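You operate a simulated robot arm through the tools that you are given. There is no shell and no other tool.

The job below is to be done with a simulated robot arm. You get a single attempt, and the scene is never put back.

## Task
Spray the bracket plate, wipe it with the blue rag, bin the rag.
Fine: the cleaner is the teal can; shut the bin. Where these are worked on the way, their far stop is far enough and under half their travel is too little: lid of the rag bin. What is to be rubbed or washed off counts as gone when no trace of it is left.

It is judged by the outcome, as a careful person would: the job done as asked, and still so three seconds after it is handed in. It fails if anything else is knocked over, pushed out of place, dropped, spilled or broken. A push-on lid holds only when it is set on centred and level and pressed home; a screw cap is set on level and turned clockwise until tight.

## Robot
A 7-joint arm with a fingered hand, fixed in place. Base frame: the origin is on the floor under the middle of its stand, x ahead of it, y to its left, z up. Lengths are in cm, angles in degrees, forces in N, time in s.
With the tool pointing down near the work surface it reaches from about 22 to 78 cm from the base axis. Its first joint turns from -166.0 to 166.0 degrees. Payload 4 kg.
The TCP is the grasp point between the finger pads, 2.8 cm short of the fingertips. In the tool frame z runs along the fingers and y along their closing line. The gripper opens to 16.8 cm; its body begins 7.9 cm behind the TCP. The gripper is a hand of 4 fingers: y runs from the thumb to the fingers, the wrist lies at [0, 0, -24.9] in the tool frame, and closing takes about 1.5 s.
Orientation is that of the tool frame in the base frame, as a unit quaternion [x, y, z, w]. With the fingers straight down and closing along the base's y, the tool's x points along the base's -x, its y along +y and its z along -z.

## Interface
- The arm moves only by the tool send_rows. Its argument "targets" is a list of rows, each a list of 6 numbers: the shift along the tool's x, y, z in units of 250 mm (1.0 is 250 mm), then the turn, a rotation vector about the tool's x, y, z in units of 120 degrees (1.0 is 120 degrees). In form: [[tx, ty, tz, wx, wy, wz], ...]. A call has 1 to 20 rows; each row is the pose to reach, as a shift and turn from the pose commanded when the call began, along the tool's axes at that moment. "grip" is the finger opening in mm, from 0 to 168, set as the call begins (left out, the last holds). A call with a number of a shift or a turn outside -1 to 1 is refused whole. A row lasts 0.2 s, in which the tool goes at most 5 cm and 8.6 degrees; a call with a longer step from one row to the next is refused whole, and so is a gripper value outside its range. A pose out of reach is approached as far as the arm can. The call stops where the force on the tool passes 90 N (or 10 N more than at its start, if that is more) or the arm is blocked; 0.2 s more then pass. The fingers move at their own pace (about 15.3 cm/s each) and stop on an object; they squeeze with about 33 N. The grip force told is the motor's: it shows also when the fingers shut on nothing. Time passes only in rows, and 0.2 s behind the last, so rows that repeat a pose let the fingers close. The reply holds the time, the measured pose of the TCP, the force on the tool along the base axes, the opening and the grip force, in the units named above and with some noise, with the torque about the TCP (base axes, N m) and any sound that the robot's microphone picked up.
- Cameras (640 x 400 px; columns grow to the right, rows downward): "scene" is fixed at [22.02, 50, 162.99]; the picture's right is [-0.95, -0.33, 0.00], its down [-0.22, 0.63, -0.74] and it looks along [0.24, -0.70, -0.67] (base axes); focal length 376 px, centre (320, 200). "wrist" rides on the gripper at [6, -6, -11] in the tool frame; the picture's right is [0.71, 0.71, 0.00], its down [-0.56, 0.56, -0.61] and it looks along [-0.43, 0.43, 0.79] (tool axes); focal length 265 px, centre (320, 200). There is no depth. A picture from a camera that has moved, and an enlarged one, comes with that camera's place and axes in the base frame and with its lens.
- snapshot(camera): a new picture of that camera. The clock stands still meanwhile.
- lift_body(by): slides the trunk up (or, below 0, down) by that many cm; the arm rides with it, the base frame stays. It gives what a move gives, with no picture.
- set_fingers(finger1, finger2, finger3, thumb_bend): sets how far each is bent, from 0 (flat) to 1 (curled in); at 0.3 the hand is open as for a grip, at 0.7 the pads meet at the TCP. One left out holds its place. A second passes; each finger stops where it meets its share of the squeeze, and holds until it gets a number again. A gripper value or a shape takes the hand back. It gives what a move gives, with no picture; readings hold the bend of each and the force on the fingers (four entries, about 0 where the hand has none), thumb and palm.
- hand_shape(shape): the hand has 4 fingers and takes this shape, open, in about a second: jaw (thumb against the fingers, like two jaws); tri (thumb and two fingers); tip (a fingertip pinch); poke (one finger out to press); point (the index stretched); flat (the hand flat); cup (the hand cupped); fist (a fist). The gripper value then closes the fingers along that shape, each until it touches; the sizes above hold for jaw. It gives what a move gives, with no picture.
- inspect(camera, box): a new picture of the part [left, top, right, bottom] of that camera's present view, enlarged. The clock stands still meanwhile.
- hand_in(): hands the job in; it is judged then, once.

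Nothing tells you positions but the pictures and the camera data. Unless the task says otherwise, let go and move clear before handing in.

The tools are called by a JSON object that holds its "op" and its "data". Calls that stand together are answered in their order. send_rows: Moves the arm, as the interface text tells. Its arguments: {"type":"object","properties":{"targets":{"type":"array","items":{"type":"array","items":{"type":"number"}}},"grip":{"type":"number"}},"required":["targets"]} The other tools are called the same way: lift_body (by) moves the trunk up or down; hand_shape (shape) gives the hand a shape; set_fingers (finger1, finger2, finger3, thumb_bend) moves the fingers one by one; snapshot (camera) takes a picture; inspect (camera, box) takes an enlarged picture of a part of a camera's view; hand_in () hands the job in.

At the start:

```text
time: 0.0
tcp_pos: [35.82, -18.26, 122.05]
orientation: [0.0, 1.0, 0.0, 0.0]
ft_force: [-0.3, 0.0, -0.7]
ft_torque: [0.0, 0.02, 0.01]
finger_gap: 16.81
grip_force: 0.1
shape: jaw
bend: [0.3, 0.3, 0.3, 0.3]
finger forces: [0.0, 0.0, 0.0, 0.0, 0.1, 0.0]
trunk travel left (down, up): [-54.6, 4.4]
```

scene: 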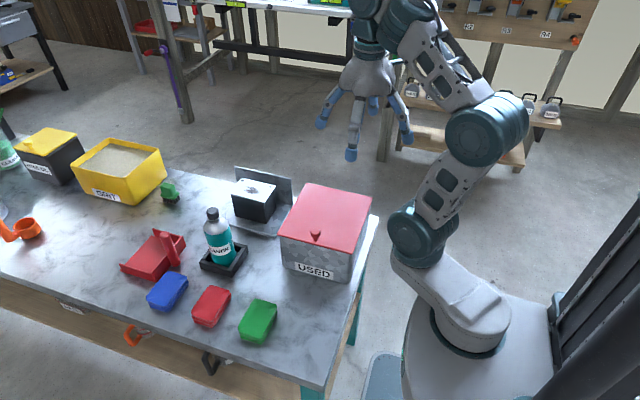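
wrist: 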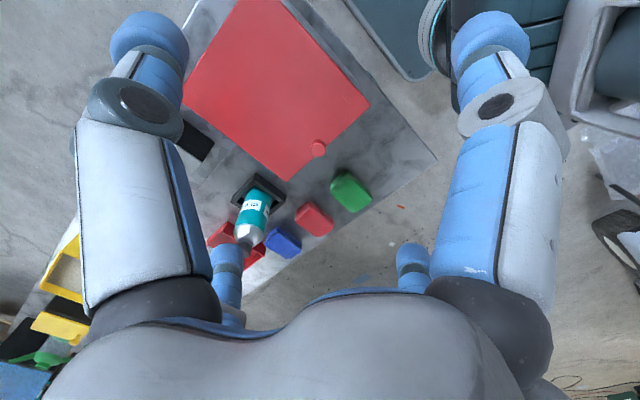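

I see a bench with a red-lidded bin marked "USED", a teal can in a dark tray, blue, red and green pads, a grey plate behind a black box, and yellow bins. I'll enlarge parts of the view first to pin down what each thing is.

{"op": "inspect", "data": {"camera": "scene", "box": [190, 150, 390, 290]}}

{"op": "inspect", "data": {"camera": "scene", "box": [100, 200, 300, 350]}}

{"op": "inspect", "data": {"camera": "scene", "box": [0, 100, 200, 280]}}

{"op": "inspect", "data": {"camera": "wrist", "box": [150, 0, 450, 300]}}

```text
2.86 times, centred on (290, 220) of scene
camera zoom: at [22.02, 50.0, 162.99], right [-0.95, -0.33, 0.0], down [-0.22, 0.63, -0.74], along [0.24, -0.7, -0.67], focal length 1074 px, centre (406, 143)
```

zoom: 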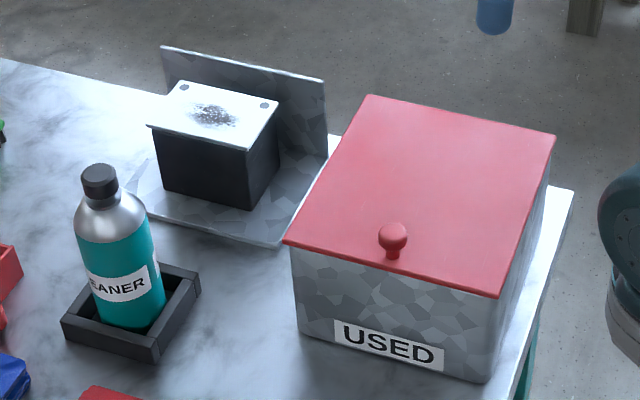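

```text
2.67 times, centred on (200, 275) of scene
camera zoom: at [22.02, 50.0, 162.99], right [-0.95, -0.33, 0.0], down [-0.22, 0.63, -0.74], along [0.24, -0.7, -0.67], focal length 1003 px, centre (640, 0)
```

zoom: 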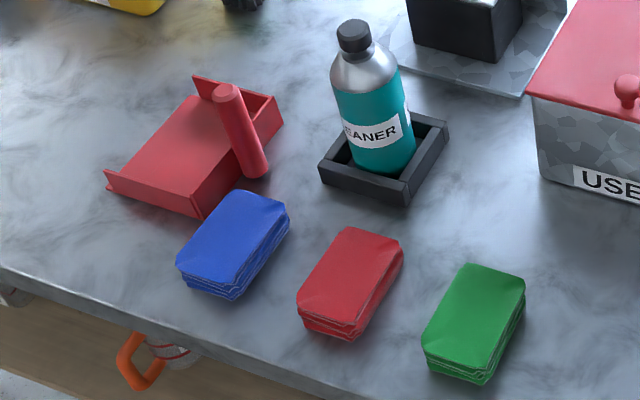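

```text
2.22 times, centred on (100, 190) of scene
camera zoom: at [22.02, 50.0, 162.99], right [-0.95, -0.33, 0.0], down [-0.22, 0.63, -0.74], along [0.24, -0.7, -0.67], focal length 836 px, centre (809, 222)
```

zoom: 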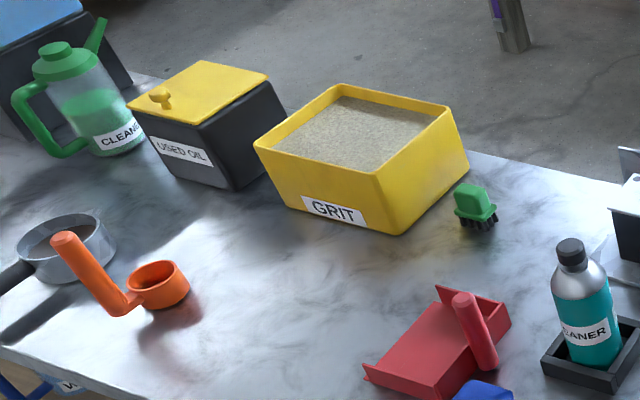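

```text
1.33 times, centred on (300, 150) of wrist
camera zoom: at [29.76, -24.14, 133.08], right [-0.71, 0.71, 0.0], down [0.56, 0.56, 0.61], along [0.43, 0.43, -0.79], focal length 354 px, centre (347, 267)
```

zoom: 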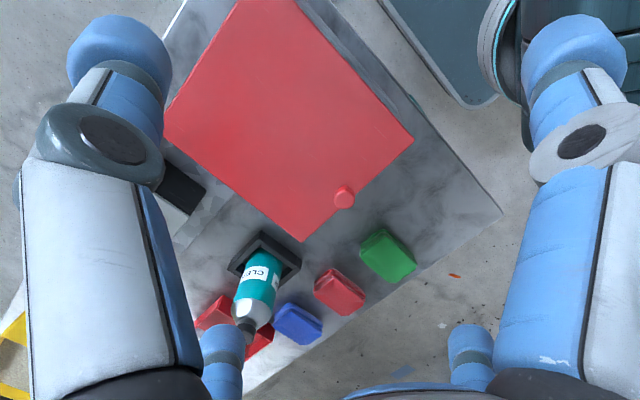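

The bin (red lid with a knob) stands at about (44, -15), with the can in its tray at about (70, -6) and the soiled plate on a black block at about (70, -27). I'll move the hand above the can for a closer look with the wrist camera.

{"op": "send_rows", "data": {"targets": [[-0.161, 0.029, 0.067, 0, 0, 0], [-0.323, 0.057, 0.133, 0, 0, 0], [-0.484, 0.086, 0.2, 0, 0, 0], [-0.645, 0.115, 0.267, 0, 0, 0], [-0.807, 0.143, 0.333, 0, 0, 0], [-0.968, 0.172, 0.4, 0, 0, 0], [-0.968, 0.172, 0.4, 0, 0, 0]]}}

{"op": "snapshot", "data": {"camera": "wrist"}}

{"op": "snapshot", "data": {"camera": "scene"}}

```text
time: 1.6
tcp_pos: [60.27, -13.68, 112.05]
orientation: [0.0, 1.0, 0.0, 0.0]
ft_force: [-0.6, -0.8, -0.5]
ft_torque: [0.03, 0.0, 0.0]
finger_gap: 16.78
grip_force: 0.1
shape: jaw
bend: [0.3, 0.3, 0.3, 0.3]
finger forces: [0.0, 0.0, 0.0, 0.0, 0.1, 0.0]
trunk travel left (down, up): [-54.6, 4.4]
```

```text
taken
camera wrist: at [54.18, -19.71, 123.1], right [-0.71, 0.71, 0.0], down [0.56, 0.56, 0.61], along [0.43, 0.43, -0.79], focal length 265 px, centre (320, 200)
```

wrist: 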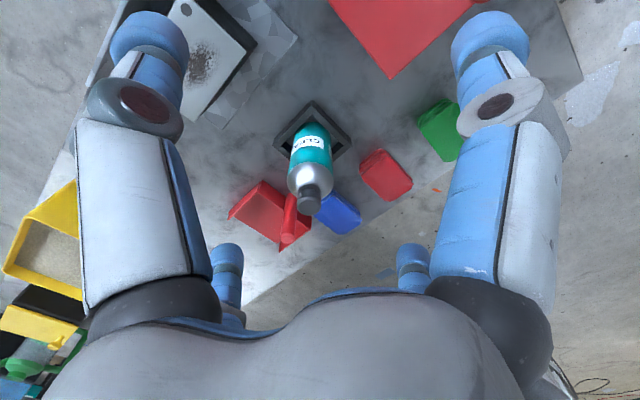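

```text
taken
```

scene: 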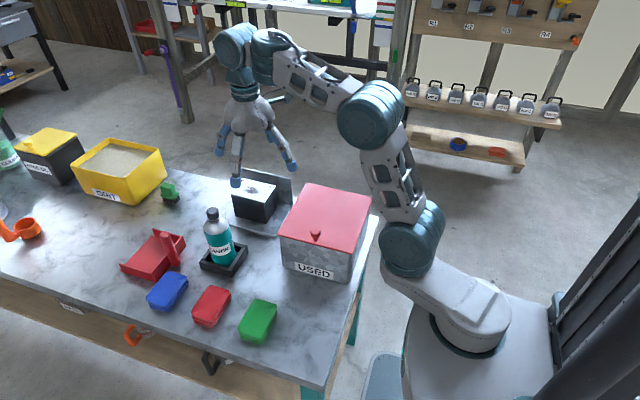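

{"op": "inspect", "data": {"camera": "wrist", "box": [210, 80, 430, 240]}}

{"op": "inspect", "data": {"camera": "scene", "box": [190, 190, 270, 290]}}

{"op": "inspect", "data": {"camera": "wrist", "box": [80, 0, 320, 120]}}

```text
2.50 times, centred on (320, 160) of wrist
camera zoom: at [54.18, -19.71, 123.1], right [-0.71, 0.71, 0.0], down [0.56, 0.56, 0.61], along [0.43, 0.43, -0.79], focal length 664 px, centre (320, 300)
```

zoom: 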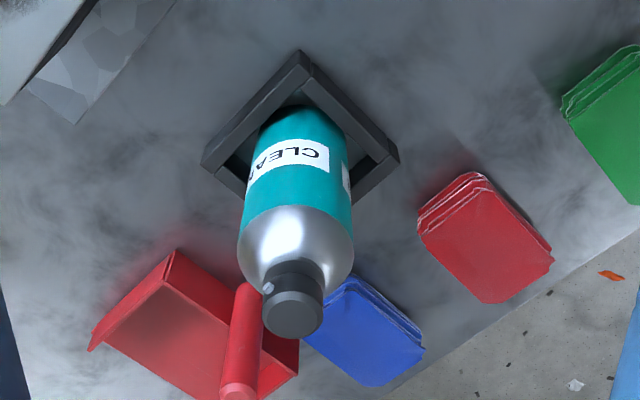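

```text
4.00 times, centred on (230, 240) of scene
camera zoom: at [22.02, 50.0, 162.99], right [-0.95, -0.33, 0.0], down [-0.22, 0.63, -0.74], along [0.24, -0.7, -0.67], focal length 1504 px, centre (680, 40)
```

zoom: 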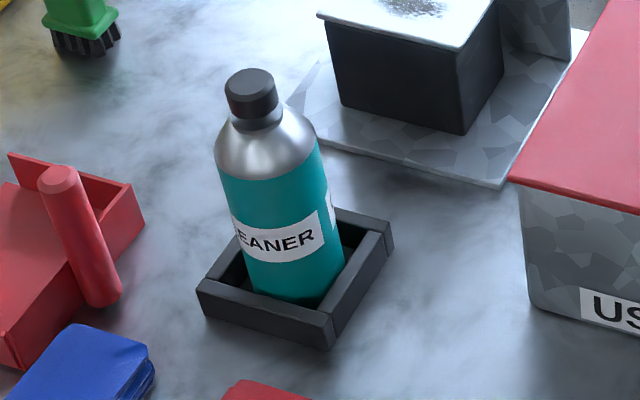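

```text
2.67 times, centred on (200, 60) of wrist
camera zoom: at [54.18, -19.71, 123.1], right [-0.71, 0.71, 0.0], down [0.56, 0.56, 0.61], along [0.43, 0.43, -0.79], focal length 708 px, centre (640, 573)
```

zoom: 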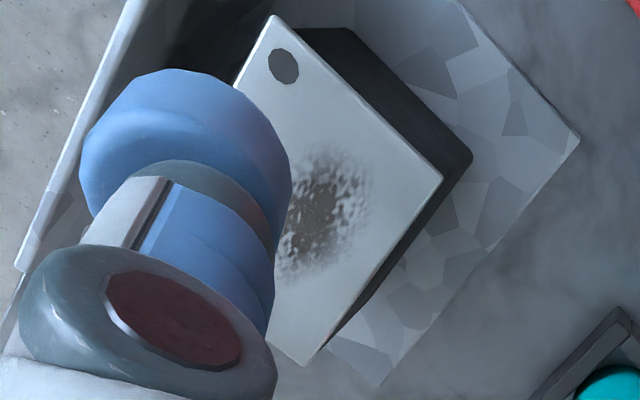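

The cap has a small light dot on its side, which is probably the nozzle, and it seems to face the plate (-y). I'll go down just above the cap to see it better.

{"op": "send_rows", "data": {"targets": [[-0.087, 0.067, 0.1, 0, 0, 0], [-0.174, 0.134, 0.2, 0, 0, 0], [-0.261, 0.201, 0.3, 0, 0, 0], [-0.348, 0.268, 0.4, 0, 0, 0], [-0.348, 0.268, 0.4, 0, 0, 0]]}}

{"op": "snapshot", "data": {"camera": "wrist"}}

{"op": "inspect", "data": {"camera": "wrist", "box": [220, 90, 440, 250]}}

{"op": "inspect", "data": {"camera": "scene", "box": [170, 130, 310, 290]}}

```text
time: 2.8
tcp_pos: [68.99, -7.29, 101.84]
orientation: [0.0, 1.0, 0.0, 0.001]
ft_force: [1.1, -0.5, -0.6]
ft_torque: [0.01, 0.07, 0.0]
finger_gap: 16.82
grip_force: 0.0
shape: jaw
bend: [0.3, 0.3, 0.3, 0.3]
finger forces: [0.0, 0.1, 0.1, 0.0, 0.0, 0.0]
trunk travel left (down, up): [-54.6, 4.4]
```

```text
taken
camera wrist: at [62.87, -13.25, 112.86], right [-0.71, 0.71, 0.0], down [0.56, 0.56, 0.61], along [0.43, 0.43, -0.79], focal length 265 px, centre (320, 200)
```

wrist: 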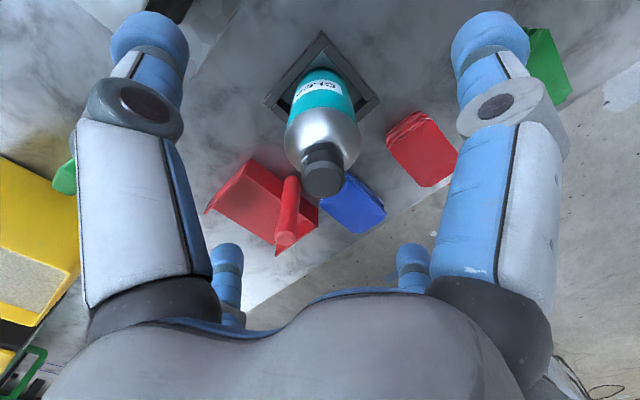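

```text
2.50 times, centred on (330, 170) of wrist
camera zoom: at [62.87, -13.25, 112.86], right [-0.71, 0.71, 0.0], down [0.56, 0.56, 0.61], along [0.43, 0.43, -0.79], focal length 664 px, centre (295, 275)
```

zoom: 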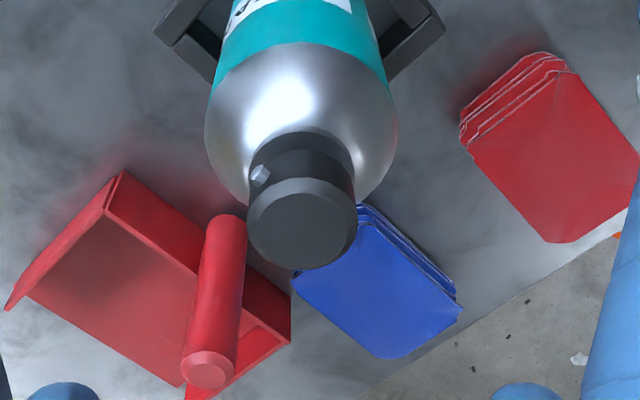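

```text
2.50 times, centred on (240, 210) of scene
camera zoom: at [22.02, 50.0, 162.99], right [-0.95, -0.33, 0.0], down [-0.22, 0.63, -0.74], along [0.24, -0.7, -0.67], focal length 940 px, centre (520, 175)
```

zoom: 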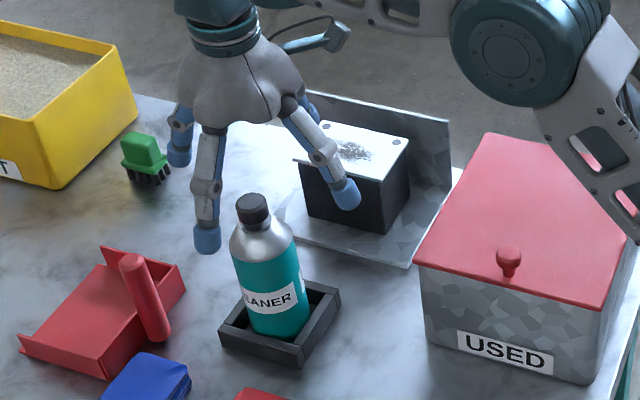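

The nozzle stub points roughly along -y toward the plate, and the can's axis is at about (69.8, -6.1) with the cap top at z≈97.6. I'll tilt the hand to see the nozzle from the side and find its pitch.

{"op": "send_rows", "data": {"targets": [[0.029, -0.017, 0.019, 0, -0.062, 0], [0.057, -0.033, 0.038, 0, -0.124, 0], [0.086, -0.05, 0.057, 0, -0.186, 0], [0.114, -0.066, 0.076, 0, -0.248, 0], [0.143, -0.083, 0.095, 0, -0.31, 0], [0.171, -0.1, 0.114, 0, -0.372, 0], [0.2, -0.116, 0.133, 0, -0.433, 0], [0.2, -0.116, 0.133, 0, -0.433, 0]]}}

{"op": "snapshot", "data": {"camera": "wrist"}}

{"op": "snapshot", "data": {"camera": "scene"}}

```text
time: 4.6
tcp_pos: [63.66, -10.02, 98.73]
orientation: [0.0, 0.898, 0.0, 0.439]
ft_force: [-0.2, 0.1, 0.5]
ft_torque: [-0.02, 0.01, 0.0]
finger_gap: 16.79
grip_force: 0.1
shape: jaw
bend: [0.3, 0.3, 0.3, 0.3]
finger forces: [0.0, 0.0, 0.0, 0.0, 0.0, 0.0]
trunk travel left (down, up): [-54.6, 4.4]
```

```text
taken
camera wrist: at [51.25, -16.07, 100.75], right [-0.44, 0.71, -0.56], down [-0.14, 0.56, 0.82], along [0.89, 0.44, -0.14], focal length 265 px, centre (320, 200)
```

wrist: 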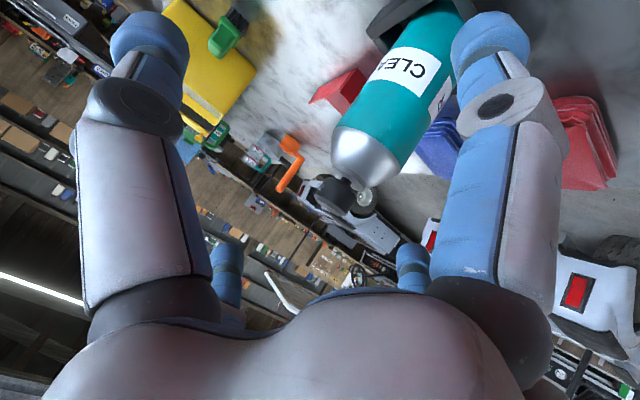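

```text
taken
```

scene: 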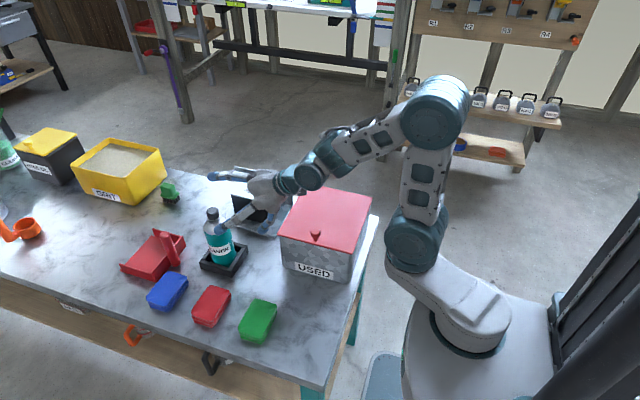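

{"op": "inspect", "data": {"camera": "wrist", "box": [280, 120, 420, 230]}}

```text
3.64 times, centred on (350, 175) of wrist
camera zoom: at [51.25, -16.07, 100.75], right [-0.44, 0.71, -0.56], down [-0.14, 0.56, 0.82], along [0.89, 0.44, -0.14], focal length 965 px, centre (211, 291)
```

zoom: 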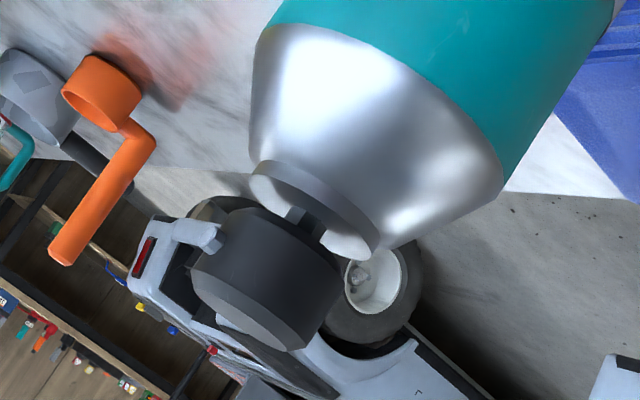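

{"op": "inspect", "data": {"camera": "wrist", "box": [315, 165, 385, 220]}}

{"op": "inspect", "data": {"camera": "scene", "box": [195, 180, 315, 280]}}

```text
7.27 times, centred on (350, 192) of wrist
camera zoom: at [51.25, -16.07, 100.75], right [-0.44, 0.71, -0.56], down [-0.14, 0.56, 0.82], along [0.89, 0.44, -0.14], focal length 1930 px, centre (102, 254)
```

zoom: 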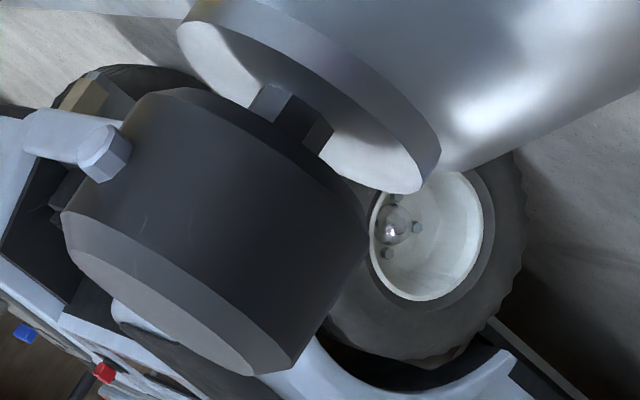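

```text
4.00 times, centred on (255, 230) of scene
camera zoom: at [22.02, 50.0, 162.99], right [-0.95, -0.33, 0.0], down [-0.22, 0.63, -0.74], along [0.24, -0.7, -0.67], focal length 1504 px, centre (580, 80)
```

zoom: 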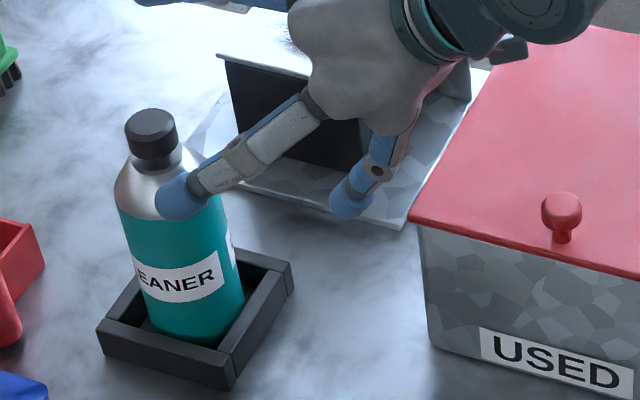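

The can has a press-down spray head on a stem, and its nozzle stub looks level and points along -y toward the plate. I'll raise the hand upright over the can and close the fingers, so I can see how the closed tips line up with the cap.

{"op": "send_rows", "data": {"targets": [[-0.045, 0.022, 0.009, 0, 0.062, 0], [-0.091, 0.045, 0.018, 0, 0.124, 0], [-0.136, 0.067, 0.027, 0, 0.186, 0], [-0.181, 0.09, 0.037, 0, 0.248, 0], [-0.226, 0.112, 0.046, 0, 0.31, 0], [-0.272, 0.135, 0.055, 0, 0.372, 0], [-0.317, 0.157, 0.064, 0, 0.433, 0], [-0.317, 0.157, 0.064, 0, 0.433, 0]]}}

{"op": "send_rows", "data": {"targets": [[0, 0, 0, 0, 0, 0], [0, 0, 0, 0, 0, 0], [0, 0, 0, 0, 0, 0], [0, 0, 0, 0, 0, 0], [0, 0, 0, 0, 0, 0], [0, 0, 0, 0, 0, 0], [0, 0, 0, 0, 0, 0], [0, 0, 0, 0, 0, 0]], "grip": 0}}

{"op": "snapshot", "data": {"camera": "wrist"}}

{"op": "inspect", "data": {"camera": "scene", "box": [170, 130, 310, 290]}}

```text
time: 6.4
tcp_pos: [69.97, -6.21, 103.94]
orientation: [0.0, 1.0, 0.0, -0.001]
ft_force: [0.3, 0.1, -0.4]
ft_torque: [0.0, 0.0, 0.03]
finger_gap: 16.77
grip_force: 0.1
shape: jaw
bend: [0.3, 0.3, 0.3, 0.3]
finger forces: [0.1, 0.0, 0.0, 0.0, 0.0, 0.0]
trunk travel left (down, up): [-54.6, 4.4]
```

```text
time: 8.2
tcp_pos: [69.91, -6.15, 103.91]
orientation: [0.0, 1.0, 0.001, 0.0]
ft_force: [1.0, 0.5, 0.3]
ft_torque: [0.0, 0.0, 0.0]
finger_gap: 0.01
grip_force: 32.6
shape: jaw
bend: [0.7, 0.7, 0.7, 0.7]
finger forces: [0.1, 0.0, 0.1, 0.0, 0.0, 0.0]
trunk travel left (down, up): [-54.6, 4.4]
```

```text
taken
camera wrist: at [63.82, -12.11, 115.03], right [-0.71, 0.71, 0.0], down [0.56, 0.56, 0.61], along [0.43, 0.43, -0.79], focal length 265 px, centre (320, 200)
```

wrist: 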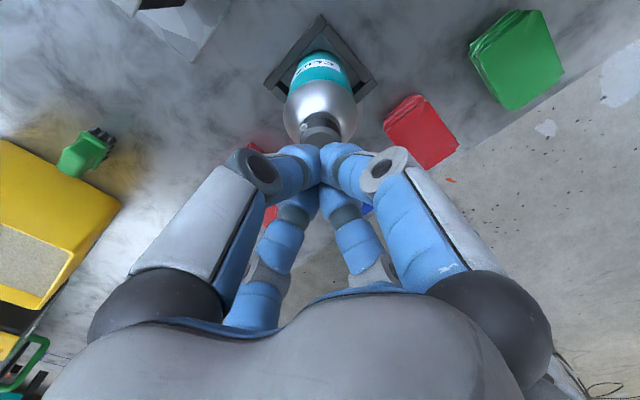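

```text
2.50 times, centred on (240, 210) of scene
camera zoom: at [22.02, 50.0, 162.99], right [-0.95, -0.33, 0.0], down [-0.22, 0.63, -0.74], along [0.24, -0.7, -0.67], focal length 940 px, centre (520, 175)
```

zoom: 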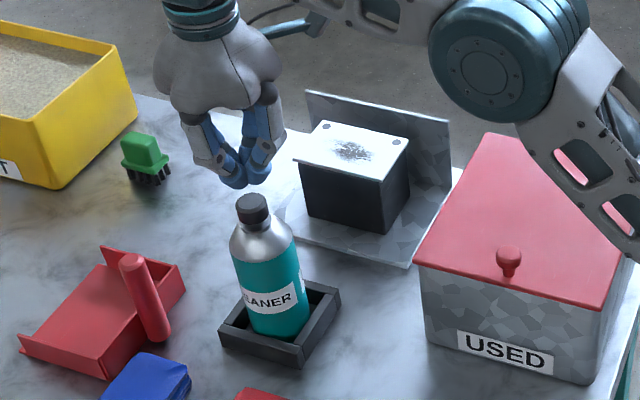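

The hand turns out to be four fingers in a cross: thumb at -y, one at +y and two at ±x, all closing to the centre. So I can hold the can from the side with an opposed pair and press the head with the upper finger; I'll raise the hand and learn which finger number is which.

{"op": "send_rows", "data": {"targets": [[0, 0, -0.15, 0, 0, 0], [0, 0, -0.3, 0, 0, 0], [0, 0, -0.45, 0, 0, 0], [0, 0, -0.5, 0, 0, 0], [0, 0, -0.5, 0, 0, 0], [0, 0, -0.5, 0, 0, 0]], "grip": 168}}

{"op": "set_fingers", "data": {"finger1": 0.0, "finger2": 0.3, "finger3": 1.0, "thumb_bend": 0.3}}

{"op": "snapshot", "data": {"camera": "wrist"}}

{"op": "inspect", "data": {"camera": "scene", "box": [160, 80, 320, 220]}}

```text
time: 9.6
tcp_pos: [67.89, -5.76, 112.64]
orientation: [-0.001, 1.0, 0.0, -0.001]
ft_force: [-0.8, 0.4, 0.5]
ft_torque: [0.02, -0.01, 0.0]
finger_gap: 16.81
grip_force: 0.1
shape: jaw
bend: [0.3, 0.3, 0.3, 0.3]
finger forces: [0.0, 0.1, 0.0, 0.0, 0.0, 0.0]
out of reach, approached as far as the arm can: row 2, 3, 4, 5, 6
trunk travel left (down, up): [-54.6, 4.4]
```

```text
time: 10.6
tcp_pos: [67.88, -5.82, 112.64]
orientation: [-0.001, 1.0, 0.0, 0.0]
ft_force: [0.6, 0.8, 0.6]
ft_torque: [-0.02, -0.01, -0.02]
finger_gap: 14.31
grip_force: 0.1
shape: fingers
bend: [0.0, 0.3, 1.0, 0.3]
finger forces: [0.0, 0.0, 0.0, 0.0, 0.0, 0.0]
trunk travel left (down, up): [-54.6, 4.4]
```

```text
taken
camera wrist: at [61.77, -11.73, 123.69], right [-0.71, 0.71, 0.0], down [0.56, 0.56, 0.61], along [0.43, 0.43, -0.79], focal length 265 px, centre (320, 200)
```

wrist: 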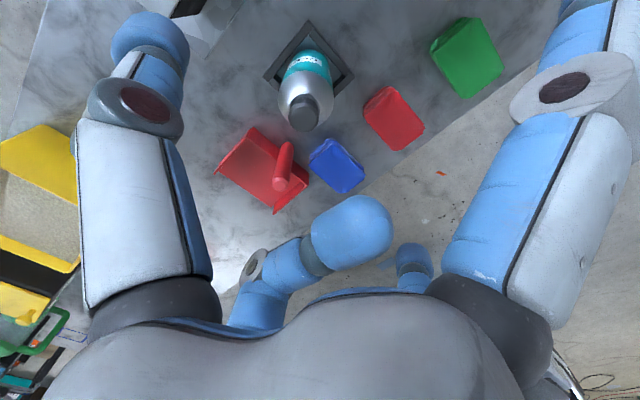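

```text
2.86 times, centred on (240, 150) of scene
camera zoom: at [22.02, 50.0, 162.99], right [-0.95, -0.33, 0.0], down [-0.22, 0.63, -0.74], along [0.24, -0.7, -0.67], focal length 1074 px, centre (549, 343)
```

zoom: 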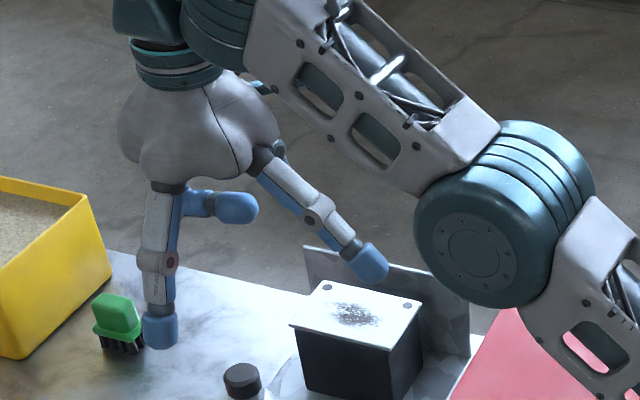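

Finger 1 is at +x, 2 at +y, 3 at -x and the thumb at -y. I plan to grip the can body with fingers 1 and 3 from the robot's left-front side, with the thumb free above the head, so I'll move to an open spot and turn the hand there.

{"op": "send_rows", "data": {"targets": [[0.079, 0.081, 0.099, 0, 0, 0], [0.158, 0.162, 0.198, 0, 0, 0], [0.238, 0.244, 0.298, 0, 0, 0], [0.317, 0.325, 0.397, 0, 0, 0], [0.396, 0.406, 0.496, 0, 0, 0], [0.396, 0.406, 0.496, 0, 0, 0]]}}

{"op": "set_fingers", "data": {"finger1": 0.3, "finger2": 1.0, "finger3": 0.3, "thumb_bend": 0.05}}

```text
time: 12.0
tcp_pos: [57.83, 4.19, 100.34]
orientation: [-0.001, 1.0, 0.0, -0.001]
ft_force: [0.4, -0.5, -0.9]
ft_torque: [0.04, 0.03, -0.01]
finger_gap: 14.32
grip_force: 0.1
shape: fingers
bend: [0.0, 0.3, 1.0, 0.3]
finger forces: [0.0, 0.0, 0.0, 0.1, 0.0, 0.0]
trunk travel left (down, up): [-54.6, 4.4]
```

```text
time: 13.0
tcp_pos: [57.83, 4.24, 100.31]
orientation: [0.0, 1.0, -0.001, 0.0]
ft_force: [0.0, -0.1, -0.4]
ft_torque: [0.0, 0.02, 0.0]
finger_gap: 14.18
grip_force: 0.0
shape: fingers
bend: [0.3, 1.0, 0.3, 0.05]
finger forces: [0.0, 0.0, 0.0, 0.1, 0.1, 0.1]
trunk travel left (down, up): [-54.6, 4.4]
```

{"op": "send_rows", "data": {"targets": [[0, 0, 0, 0.0537, -0.0222, -0.029], [0, 0, 0, 0.1074, -0.0445, -0.058], [0, 0, 0, 0.1611, -0.0667, -0.0869], [0, 0, 0, 0.2148, -0.089, -0.1159], [0, 0, 0, 0.2685, -0.1112, -0.1449], [0, 0, 0, 0.3222, -0.1335, -0.1739], [0, 0, 0, 0.3759, -0.1557, -0.2029], [0, 0, 0, 0.4296, -0.178, -0.2319], [0, 0, 0, 0.4833, -0.2002, -0.2608], [0, 0, 0, 0.537, -0.2225, -0.2898], [0, 0, 0, 0.5907, -0.2447, -0.3188], [0, 0, 0, 0.5907, -0.2447, -0.3188]]}}

{"op": "snapshot", "data": {"camera": "wrist"}}

{"op": "snapshot", "data": {"camera": "scene"}}

```text
time: 15.6
tcp_pos: [58.14, 4.25, 100.33]
orientation: [-0.304, 0.732, -0.563, 0.234]
ft_force: [0.5, -0.5, 0.7]
ft_torque: [-0.01, 0.0, 0.01]
finger_gap: 14.19
grip_force: 0.1
shape: fingers
bend: [0.3, 1.0, 0.3, 0.05]
finger forces: [0.0, 0.0, 0.0, 0.0, 0.0, 0.0]
trunk travel left (down, up): [-54.6, 4.4]
```

```text
taken
camera wrist: at [47.34, 6.4, 109.04], right [-0.63, -0.37, -0.68], down [-0.13, 0.92, -0.38], along [0.77, -0.15, -0.62], focal length 265 px, centre (320, 200)
```

wrist: 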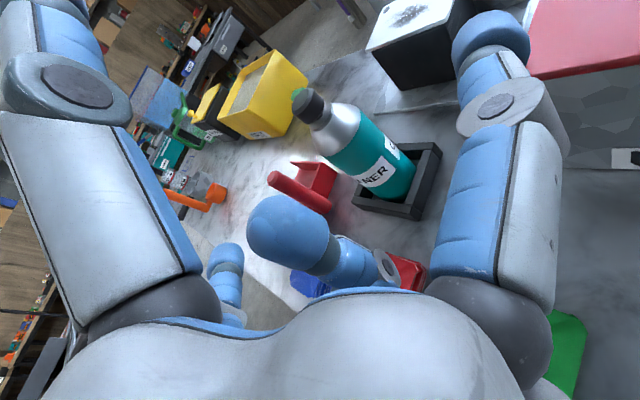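

```text
taken
```

scene: 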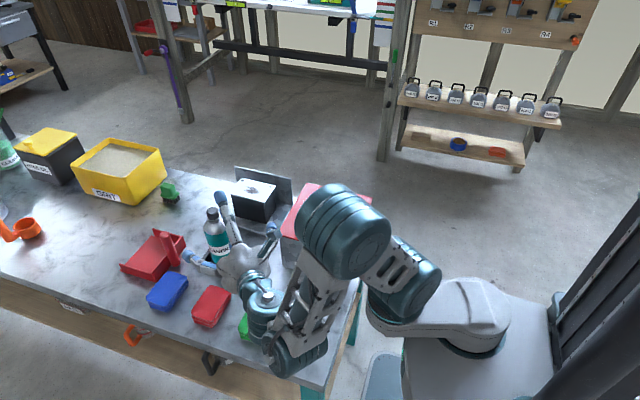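

The hand turned as planned, pointing at the can from the front-left with the thumb up. I'll go to a stand-off about 11 cm short of the grip point and check the alignment.

{"op": "send_rows", "data": {"targets": [[-0.013, 0.073, 0.068, 0, 0, 0], [-0.027, 0.145, 0.137, 0, 0, 0], [-0.04, 0.218, 0.205, 0, 0, 0], [-0.04, 0.218, 0.205, 0, 0, 0]]}}

{"op": "snapshot", "data": {"camera": "wrist"}}

{"op": "inspect", "data": {"camera": "scene", "box": [150, 170, 310, 310]}}

```text
time: 16.6
tcp_pos: [61.5, 2.49, 93.62]
orientation: [-0.303, 0.733, -0.562, 0.233]
ft_force: [-0.5, -1.1, 0.3]
ft_torque: [0.02, 0.0, 0.01]
finger_gap: 14.16
grip_force: 0.1
shape: fingers
bend: [0.3, 1.0, 0.3, 0.05]
finger forces: [0.0, 0.0, 0.0, 0.0, 0.1, 0.0]
trunk travel left (down, up): [-54.6, 4.4]
```

```text
taken
camera wrist: at [50.81, 4.73, 102.31], right [-0.63, -0.37, -0.68], down [-0.13, 0.92, -0.38], along [0.77, -0.15, -0.62], focal length 265 px, centre (320, 200)
```

wrist: 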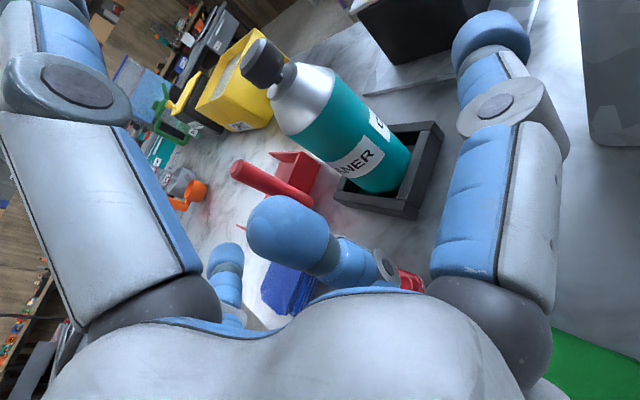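

```text
2.86 times, centred on (230, 240) of scene
camera zoom: at [22.02, 50.0, 162.99], right [-0.95, -0.33, 0.0], down [-0.22, 0.63, -0.74], along [0.24, -0.7, -0.67], focal length 1074 px, centre (577, 86)
```

zoom: 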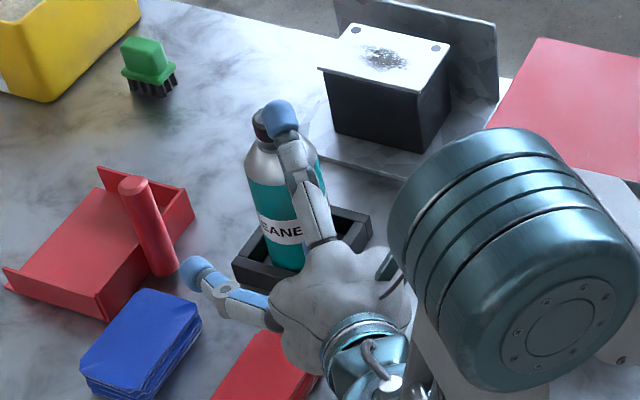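

The cap and can base show up where I predicted them. I'll advance 10 cm toward the can and check again before closing.

{"op": "send_rows", "data": {"targets": [[0, 0, 0.1, 0, 0, 0], [0, 0, 0.2, 0, 0, 0], [0, 0, 0.28, 0, 0, 0], [0, 0, 0.34, 0, 0, 0], [0, 0, 0.4, 0, 0, 0], [0, 0, 0.4, 0, 0, 0]]}}

{"op": "snapshot", "data": {"camera": "wrist"}}

{"op": "inspect", "data": {"camera": "scene", "box": [150, 170, 310, 310]}}

```text
time: 18.0
tcp_pos: [68.18, -4.36, 91.09]
orientation: [-0.304, 0.733, -0.562, 0.233]
ft_force: [0.3, -0.6, 0.7]
ft_torque: [0.01, -0.03, 0.02]
finger_gap: 14.17
grip_force: 0.1
shape: fingers
bend: [0.3, 1.0, 0.3, 0.05]
finger forces: [0.1, 0.2, 0.1, 0.0, 0.1, 0.0]
trunk travel left (down, up): [-54.6, 4.4]
```

```text
taken
camera wrist: at [57.48, -2.17, 99.79], right [-0.63, -0.37, -0.68], down [-0.13, 0.92, -0.38], along [0.77, -0.15, -0.62], focal length 265 px, centre (320, 200)
```

wrist: 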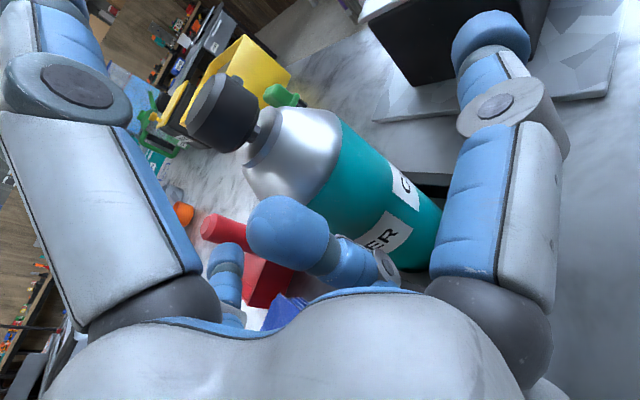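

```text
2.86 times, centred on (230, 240) of scene
camera zoom: at [22.02, 50.0, 162.99], right [-0.95, -0.33, 0.0], down [-0.22, 0.63, -0.74], along [0.24, -0.7, -0.67], focal length 1074 px, centre (577, 86)
```

zoom: 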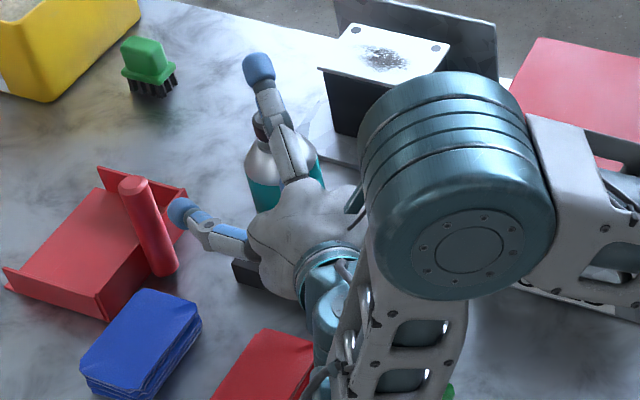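

{"op": "send_rows", "data": {"targets": [[0, 0, 0.012, 0, 0, 0], [0, 0, 0.024, 0, 0, 0], [0, 0, 0.036, 0, 0, 0], [0, 0, 0.036, 0, 0, 0]]}}

{"op": "inspect", "data": {"camera": "wrist", "box": [160, 40, 460, 300]}}

```text
time: 19.0
tcp_pos: [68.83, -5.1, 90.82]
orientation: [-0.305, 0.732, -0.563, 0.234]
ft_force: [-0.7, 0.0, 0.1]
ft_torque: [0.02, 0.01, 0.03]
finger_gap: 14.19
grip_force: 0.0
shape: fingers
bend: [0.3, 1.0, 0.3, 0.05]
finger forces: [0.0, 0.0, 0.1, 0.0, 0.1, 0.1]
trunk travel left (down, up): [-54.6, 4.4]
```

```text
1.54 times, centred on (310, 170) of wrist
camera zoom: at [58.09, -2.83, 99.6], right [-0.63, -0.37, -0.68], down [-0.13, 0.92, -0.38], along [0.77, -0.15, -0.62], focal length 408 px, centre (335, 246)
```

zoom: 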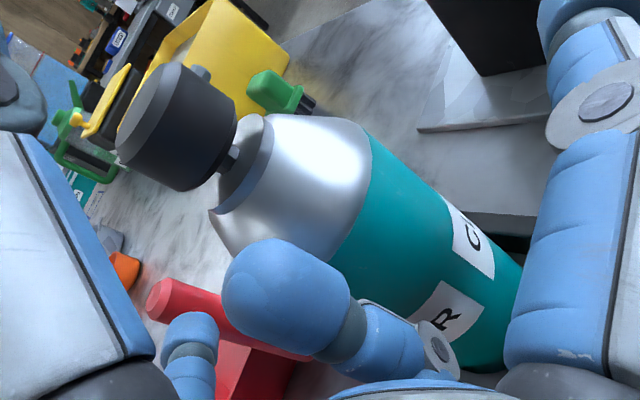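

{"op": "send_rows", "data": {"targets": [[0, 0, 0.008, 0, 0, 0], [0, 0, 0.016, 0, 0, 0], [0, 0, 0.016, 0, 0, 0]]}}

{"op": "set_fingers", "data": {"finger1": 0.45, "finger3": 0.45}}

{"op": "inspect", "data": {"camera": "wrist", "box": [160, 0, 520, 300]}}

```text
time: 19.8
tcp_pos: [69.07, -5.23, 90.63]
orientation: [-0.303, 0.733, -0.562, 0.233]
ft_force: [-1.2, -0.3, -0.3]
ft_torque: [0.01, 0.01, 0.01]
finger_gap: 14.19
grip_force: 0.1
shape: fingers
bend: [0.3, 1.0, 0.3, 0.05]
finger forces: [0.1, 0.0, 0.0, 0.0, 0.0, 0.1]
trunk travel left (down, up): [-54.6, 4.4]
```

```text
time: 20.8
tcp_pos: [69.05, -5.15, 90.69]
orientation: [-0.304, 0.733, -0.562, 0.233]
ft_force: [0.0, -0.1, 0.6]
ft_torque: [-0.02, -0.01, 0.0]
finger_gap: 12.65
grip_force: 0.0
shape: fingers
bend: [0.45, 1.0, 0.45, 0.05]
finger forces: [0.0, 0.0, 0.0, 0.1, 0.0, 0.0]
trunk travel left (down, up): [-54.6, 4.4]
```

```text
1.33 times, centred on (340, 150) of wrist
camera zoom: at [58.35, -3.04, 99.44], right [-0.63, -0.37, -0.68], down [-0.13, 0.92, -0.38], along [0.77, -0.15, -0.62], focal length 354 px, centre (293, 267)
```

zoom: 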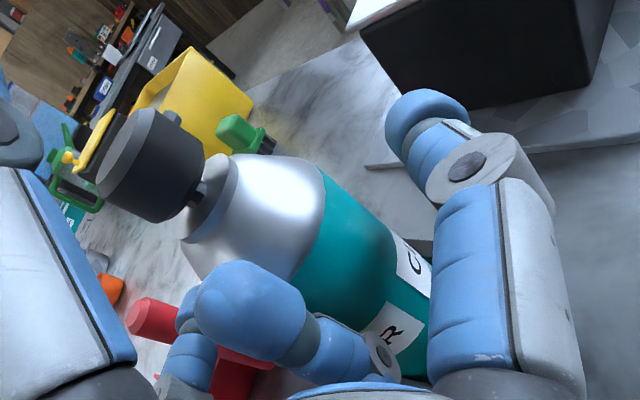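

{"op": "set_fingers", "data": {"finger1": 0.51, "finger3": 0.51}}

{"op": "set_fingers", "data": {"finger1": 0.7, "finger3": 0.7}}

{"op": "inspect", "data": {"camera": "wrist", "box": [160, 0, 520, 300]}}

{"op": "inspect", "data": {"camera": "scene", "box": [150, 170, 310, 310]}}

```text
time: 21.8
tcp_pos: [69.05, -5.17, 90.66]
orientation: [-0.304, 0.733, -0.562, 0.232]
ft_force: [0.1, 0.0, 0.8]
ft_torque: [-0.05, -0.02, -0.03]
finger_gap: 12.15
grip_force: 0.0
shape: fingers
bend: [0.51, 1.0, 0.51, 0.05]
finger forces: [0.0, 0.0, 0.0, 0.1, 0.0, 0.0]
trunk travel left (down, up): [-54.6, 4.4]
```

```text
time: 22.8
tcp_pos: [69.08, -5.24, 90.63]
orientation: [-0.304, 0.733, -0.563, 0.233]
ft_force: [0.6, -0.2, 0.3]
ft_torque: [0.0, 0.01, 0.01]
finger_gap: 11.73
grip_force: 9.2
shape: fingers
bend: [0.57, 1.0, 0.56, 0.05]
finger forces: [9.1, 0.1, 9.7, 0.1, 0.1, 0.1]
trunk travel left (down, up): [-54.6, 4.4]
```

```text
1.33 times, centred on (340, 150) of wrist
camera zoom: at [58.35, -3.04, 99.45], right [-0.63, -0.37, -0.68], down [-0.13, 0.92, -0.38], along [0.77, -0.15, -0.62], focal length 354 px, centre (293, 267)
```

zoom: 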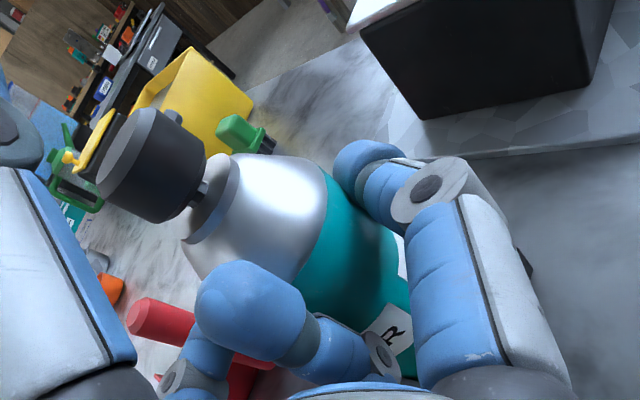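

```text
2.86 times, centred on (230, 240) of scene
camera zoom: at [22.02, 50.0, 162.99], right [-0.95, -0.33, 0.0], down [-0.22, 0.63, -0.74], along [0.24, -0.7, -0.67], focal length 1074 px, centre (577, 86)
```

zoom: 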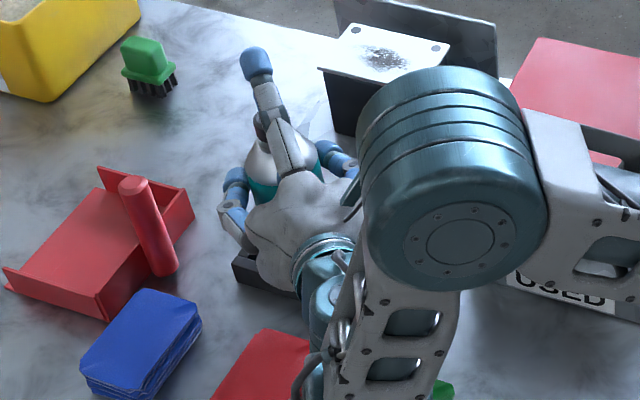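

Fingers 1 and 3 hold the can at about 9 N each. I'll lift it 1.5 cm first to see whether it hangs steady.

{"op": "send_rows", "data": {"targets": [[0, -0.01, -0.0026, 0, 0, 0], [0, -0.025, -0.0067, 0, 0, 0], [0, -0.041, -0.011, 0, 0, 0], [0, -0.058, -0.0155, 0, 0, 0], [0, -0.058, -0.0155, 0, 0, 0]]}}

{"op": "inspect", "data": {"camera": "wrist", "box": [160, 0, 520, 300]}}

{"op": "inspect", "data": {"camera": "scene", "box": [150, 170, 310, 310]}}

```text
time: 24.0
tcp_pos: [69.21, -5.21, 92.26]
orientation: [-0.304, 0.733, -0.562, 0.233]
ft_force: [0.1, 0.0, -2.1]
ft_torque: [0.03, 0.01, 0.04]
finger_gap: 11.72
grip_force: 8.6
shape: fingers
bend: [0.57, 1.0, 0.56, 0.05]
finger forces: [9.0, 0.0, 9.1, 0.1, 0.0, 0.0]
trunk travel left (down, up): [-54.6, 4.4]
```

```text
1.33 times, centred on (340, 150) of wrist
camera zoom: at [58.42, -3.06, 101.0], right [-0.63, -0.37, -0.68], down [-0.13, 0.92, -0.38], along [0.77, -0.15, -0.62], focal length 354 px, centre (293, 267)
```

zoom: 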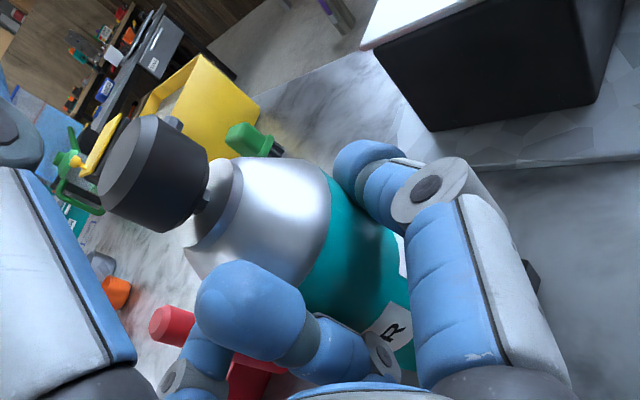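

```text
2.86 times, centred on (230, 240) of scene
camera zoom: at [22.02, 50.0, 162.99], right [-0.95, -0.33, 0.0], down [-0.22, 0.63, -0.74], along [0.24, -0.7, -0.67], focal length 1074 px, centre (577, 86)
```

zoom: 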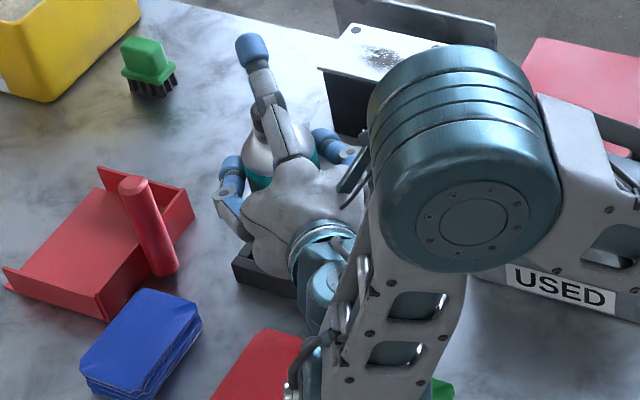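

The can came up cleanly (about 2 N) and hangs steady. I'll raise it another 5 cm clear of the tray before tilting.

{"op": "send_rows", "data": {"targets": [[0, -0.03, -0.008, 0, 0, 0], [0, -0.08, -0.0214, 0, 0, 0], [0, -0.13, -0.0348, 0, 0, 0], [0, -0.175, -0.0469, 0, 0, 0], [0, -0.193, -0.0518, 0, 0, 0], [0, -0.193, -0.0518, 0, 0, 0]]}}

{"op": "snapshot", "data": {"camera": "wrist"}}

{"op": "inspect", "data": {"camera": "scene", "box": [150, 130, 330, 280]}}

```text
time: 25.4
tcp_pos: [68.97, -5.24, 97.28]
orientation: [-0.304, 0.733, -0.562, 0.232]
ft_force: [-0.5, 0.1, -3.1]
ft_torque: [0.04, 0.07, 0.0]
finger_gap: 11.69
grip_force: 8.6
shape: fingers
bend: [0.57, 1.0, 0.56, 0.05]
finger forces: [9.0, 0.0, 9.0, 0.1, 0.1, 0.0]
trunk travel left (down, up): [-54.6, 4.4]
```

```text
taken
camera wrist: at [58.28, -3.1, 105.94], right [-0.63, -0.37, -0.68], down [-0.13, 0.92, -0.38], along [0.77, -0.15, -0.62], focal length 265 px, centre (320, 200)
```

wrist: 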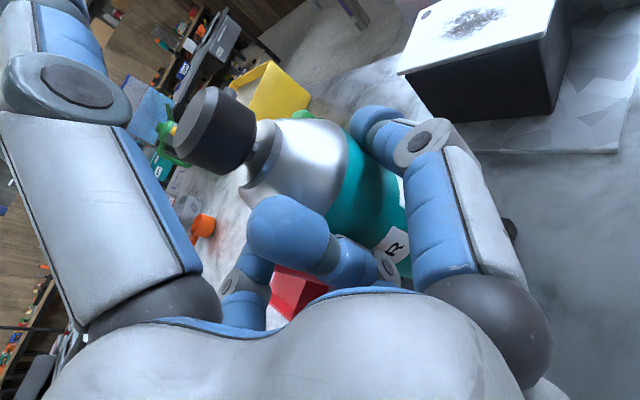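

```text
2.67 times, centred on (240, 205) of scene
camera zoom: at [22.02, 50.0, 162.99], right [-0.95, -0.33, 0.0], down [-0.22, 0.63, -0.74], along [0.24, -0.7, -0.67], focal length 1003 px, centre (533, 187)
```

zoom: 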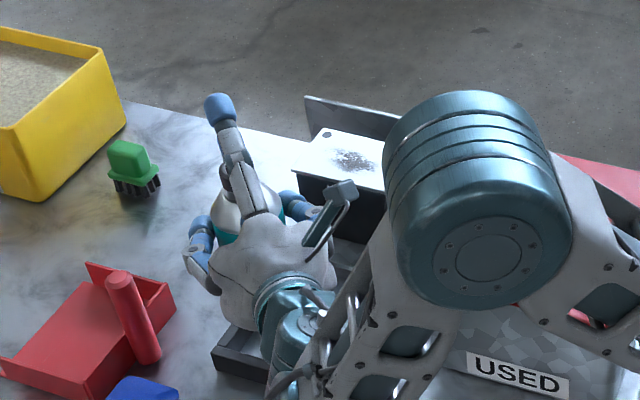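

The can is hanging nearly upright above its tray. Next I'll tilt it 50° toward the plate and carry it so the nozzle sits about 14 cm from the stain.

{"op": "send_rows", "data": {"targets": [[0.023, -0.0008, 0.0296, -0.0421, -0.0109, 0.0407], [0.0458, -0.0017, 0.0592, -0.0842, -0.0218, 0.0813], [0.0687, -0.0025, 0.0888, -0.1263, -0.0327, 0.122], [0.0917, -0.0033, 0.1184, -0.1683, -0.0436, 0.1626], [0.1146, -0.0041, 0.148, -0.2104, -0.0545, 0.2033], [0.1375, -0.005, 0.1776, -0.2525, -0.0654, 0.2439], [0.1604, -0.0058, 0.2072, -0.2946, -0.0763, 0.2846], [0.1604, -0.0058, 0.2072, -0.2946, -0.0763, 0.2846]]}}

{"op": "snapshot", "data": {"camera": "wrist"}}

{"op": "snapshot", "data": {"camera": "scene"}}

{"op": "inspect", "data": {"camera": "scene", "box": [170, 130, 310, 250]}}

```text
time: 27.2
tcp_pos: [69.61, -11.58, 96.05]
orientation: [-0.177, 0.902, -0.199, 0.34]
ft_force: [0.3, 0.7, -3.5]
ft_torque: [-0.08, 0.0, 0.04]
finger_gap: 11.71
grip_force: 10.4
shape: fingers
bend: [0.57, 1.0, 0.56, 0.05]
finger forces: [10.4, 0.6, 8.8, 0.0, 0.0, 0.1]
trunk travel left (down, up): [-54.6, 4.4]
```

```text
taken
camera wrist: at [58.99, -16.85, 103.37], right [-0.63, 0.28, -0.72], down [-0.13, 0.88, 0.46], along [0.77, 0.38, -0.52], focal length 265 px, centre (320, 200)
```

wrist: 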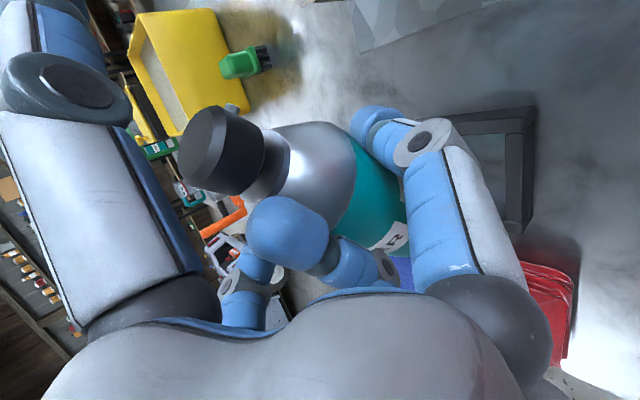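

```text
taken
```

scene: 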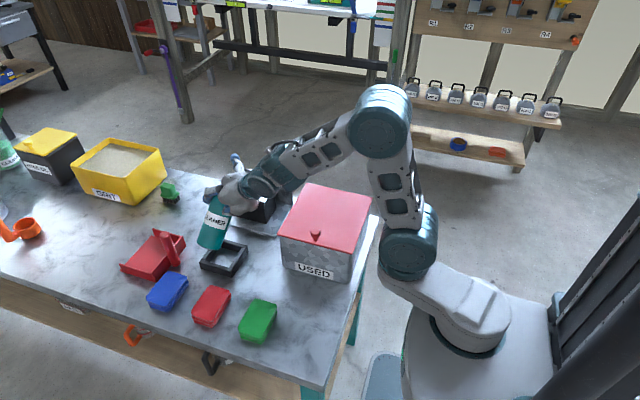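

```text
3.33 times, centred on (240, 190) of scene
camera zoom: at [22.02, 50.0, 162.99], right [-0.95, -0.33, 0.0], down [-0.22, 0.63, -0.74], along [0.24, -0.7, -0.67], focal length 1253 px, centre (587, 233)
```

zoom: 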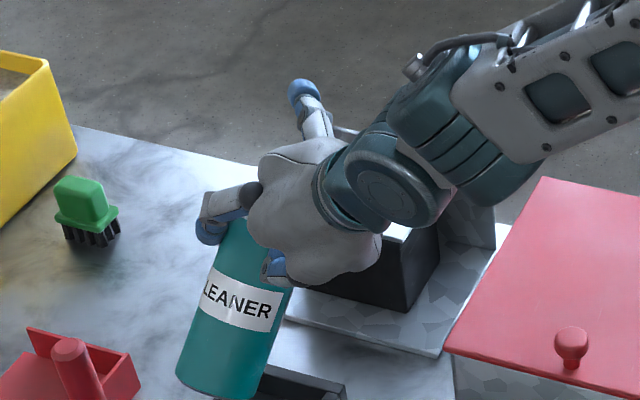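

{"op": "inspect", "data": {"camera": "wrist", "box": [120, 60, 460, 280]}}

```text
1.82 times, centred on (290, 170) of wrist
camera zoom: at [58.99, -16.85, 103.37], right [-0.63, 0.28, -0.72], down [-0.13, 0.88, 0.46], along [0.77, 0.38, -0.52], focal length 483 px, centre (374, 254)
```

zoom: 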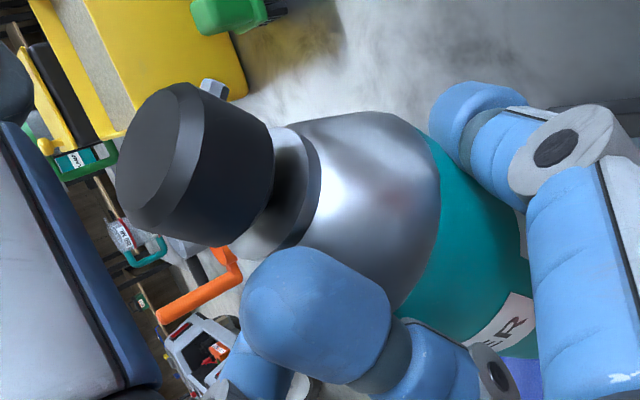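

{"op": "inspect", "data": {"camera": "scene", "box": [190, 180, 260, 260]}}

```text
5.00 times, centred on (225, 220) of scene
camera zoom: at [22.02, 50.0, 162.99], right [-0.95, -0.33, 0.0], down [-0.22, 0.63, -0.74], along [0.24, -0.7, -0.67], focal length 1880 px, centre (795, 100)
```

zoom: 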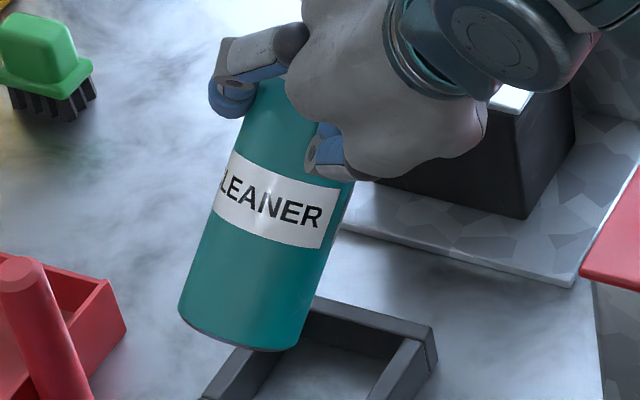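

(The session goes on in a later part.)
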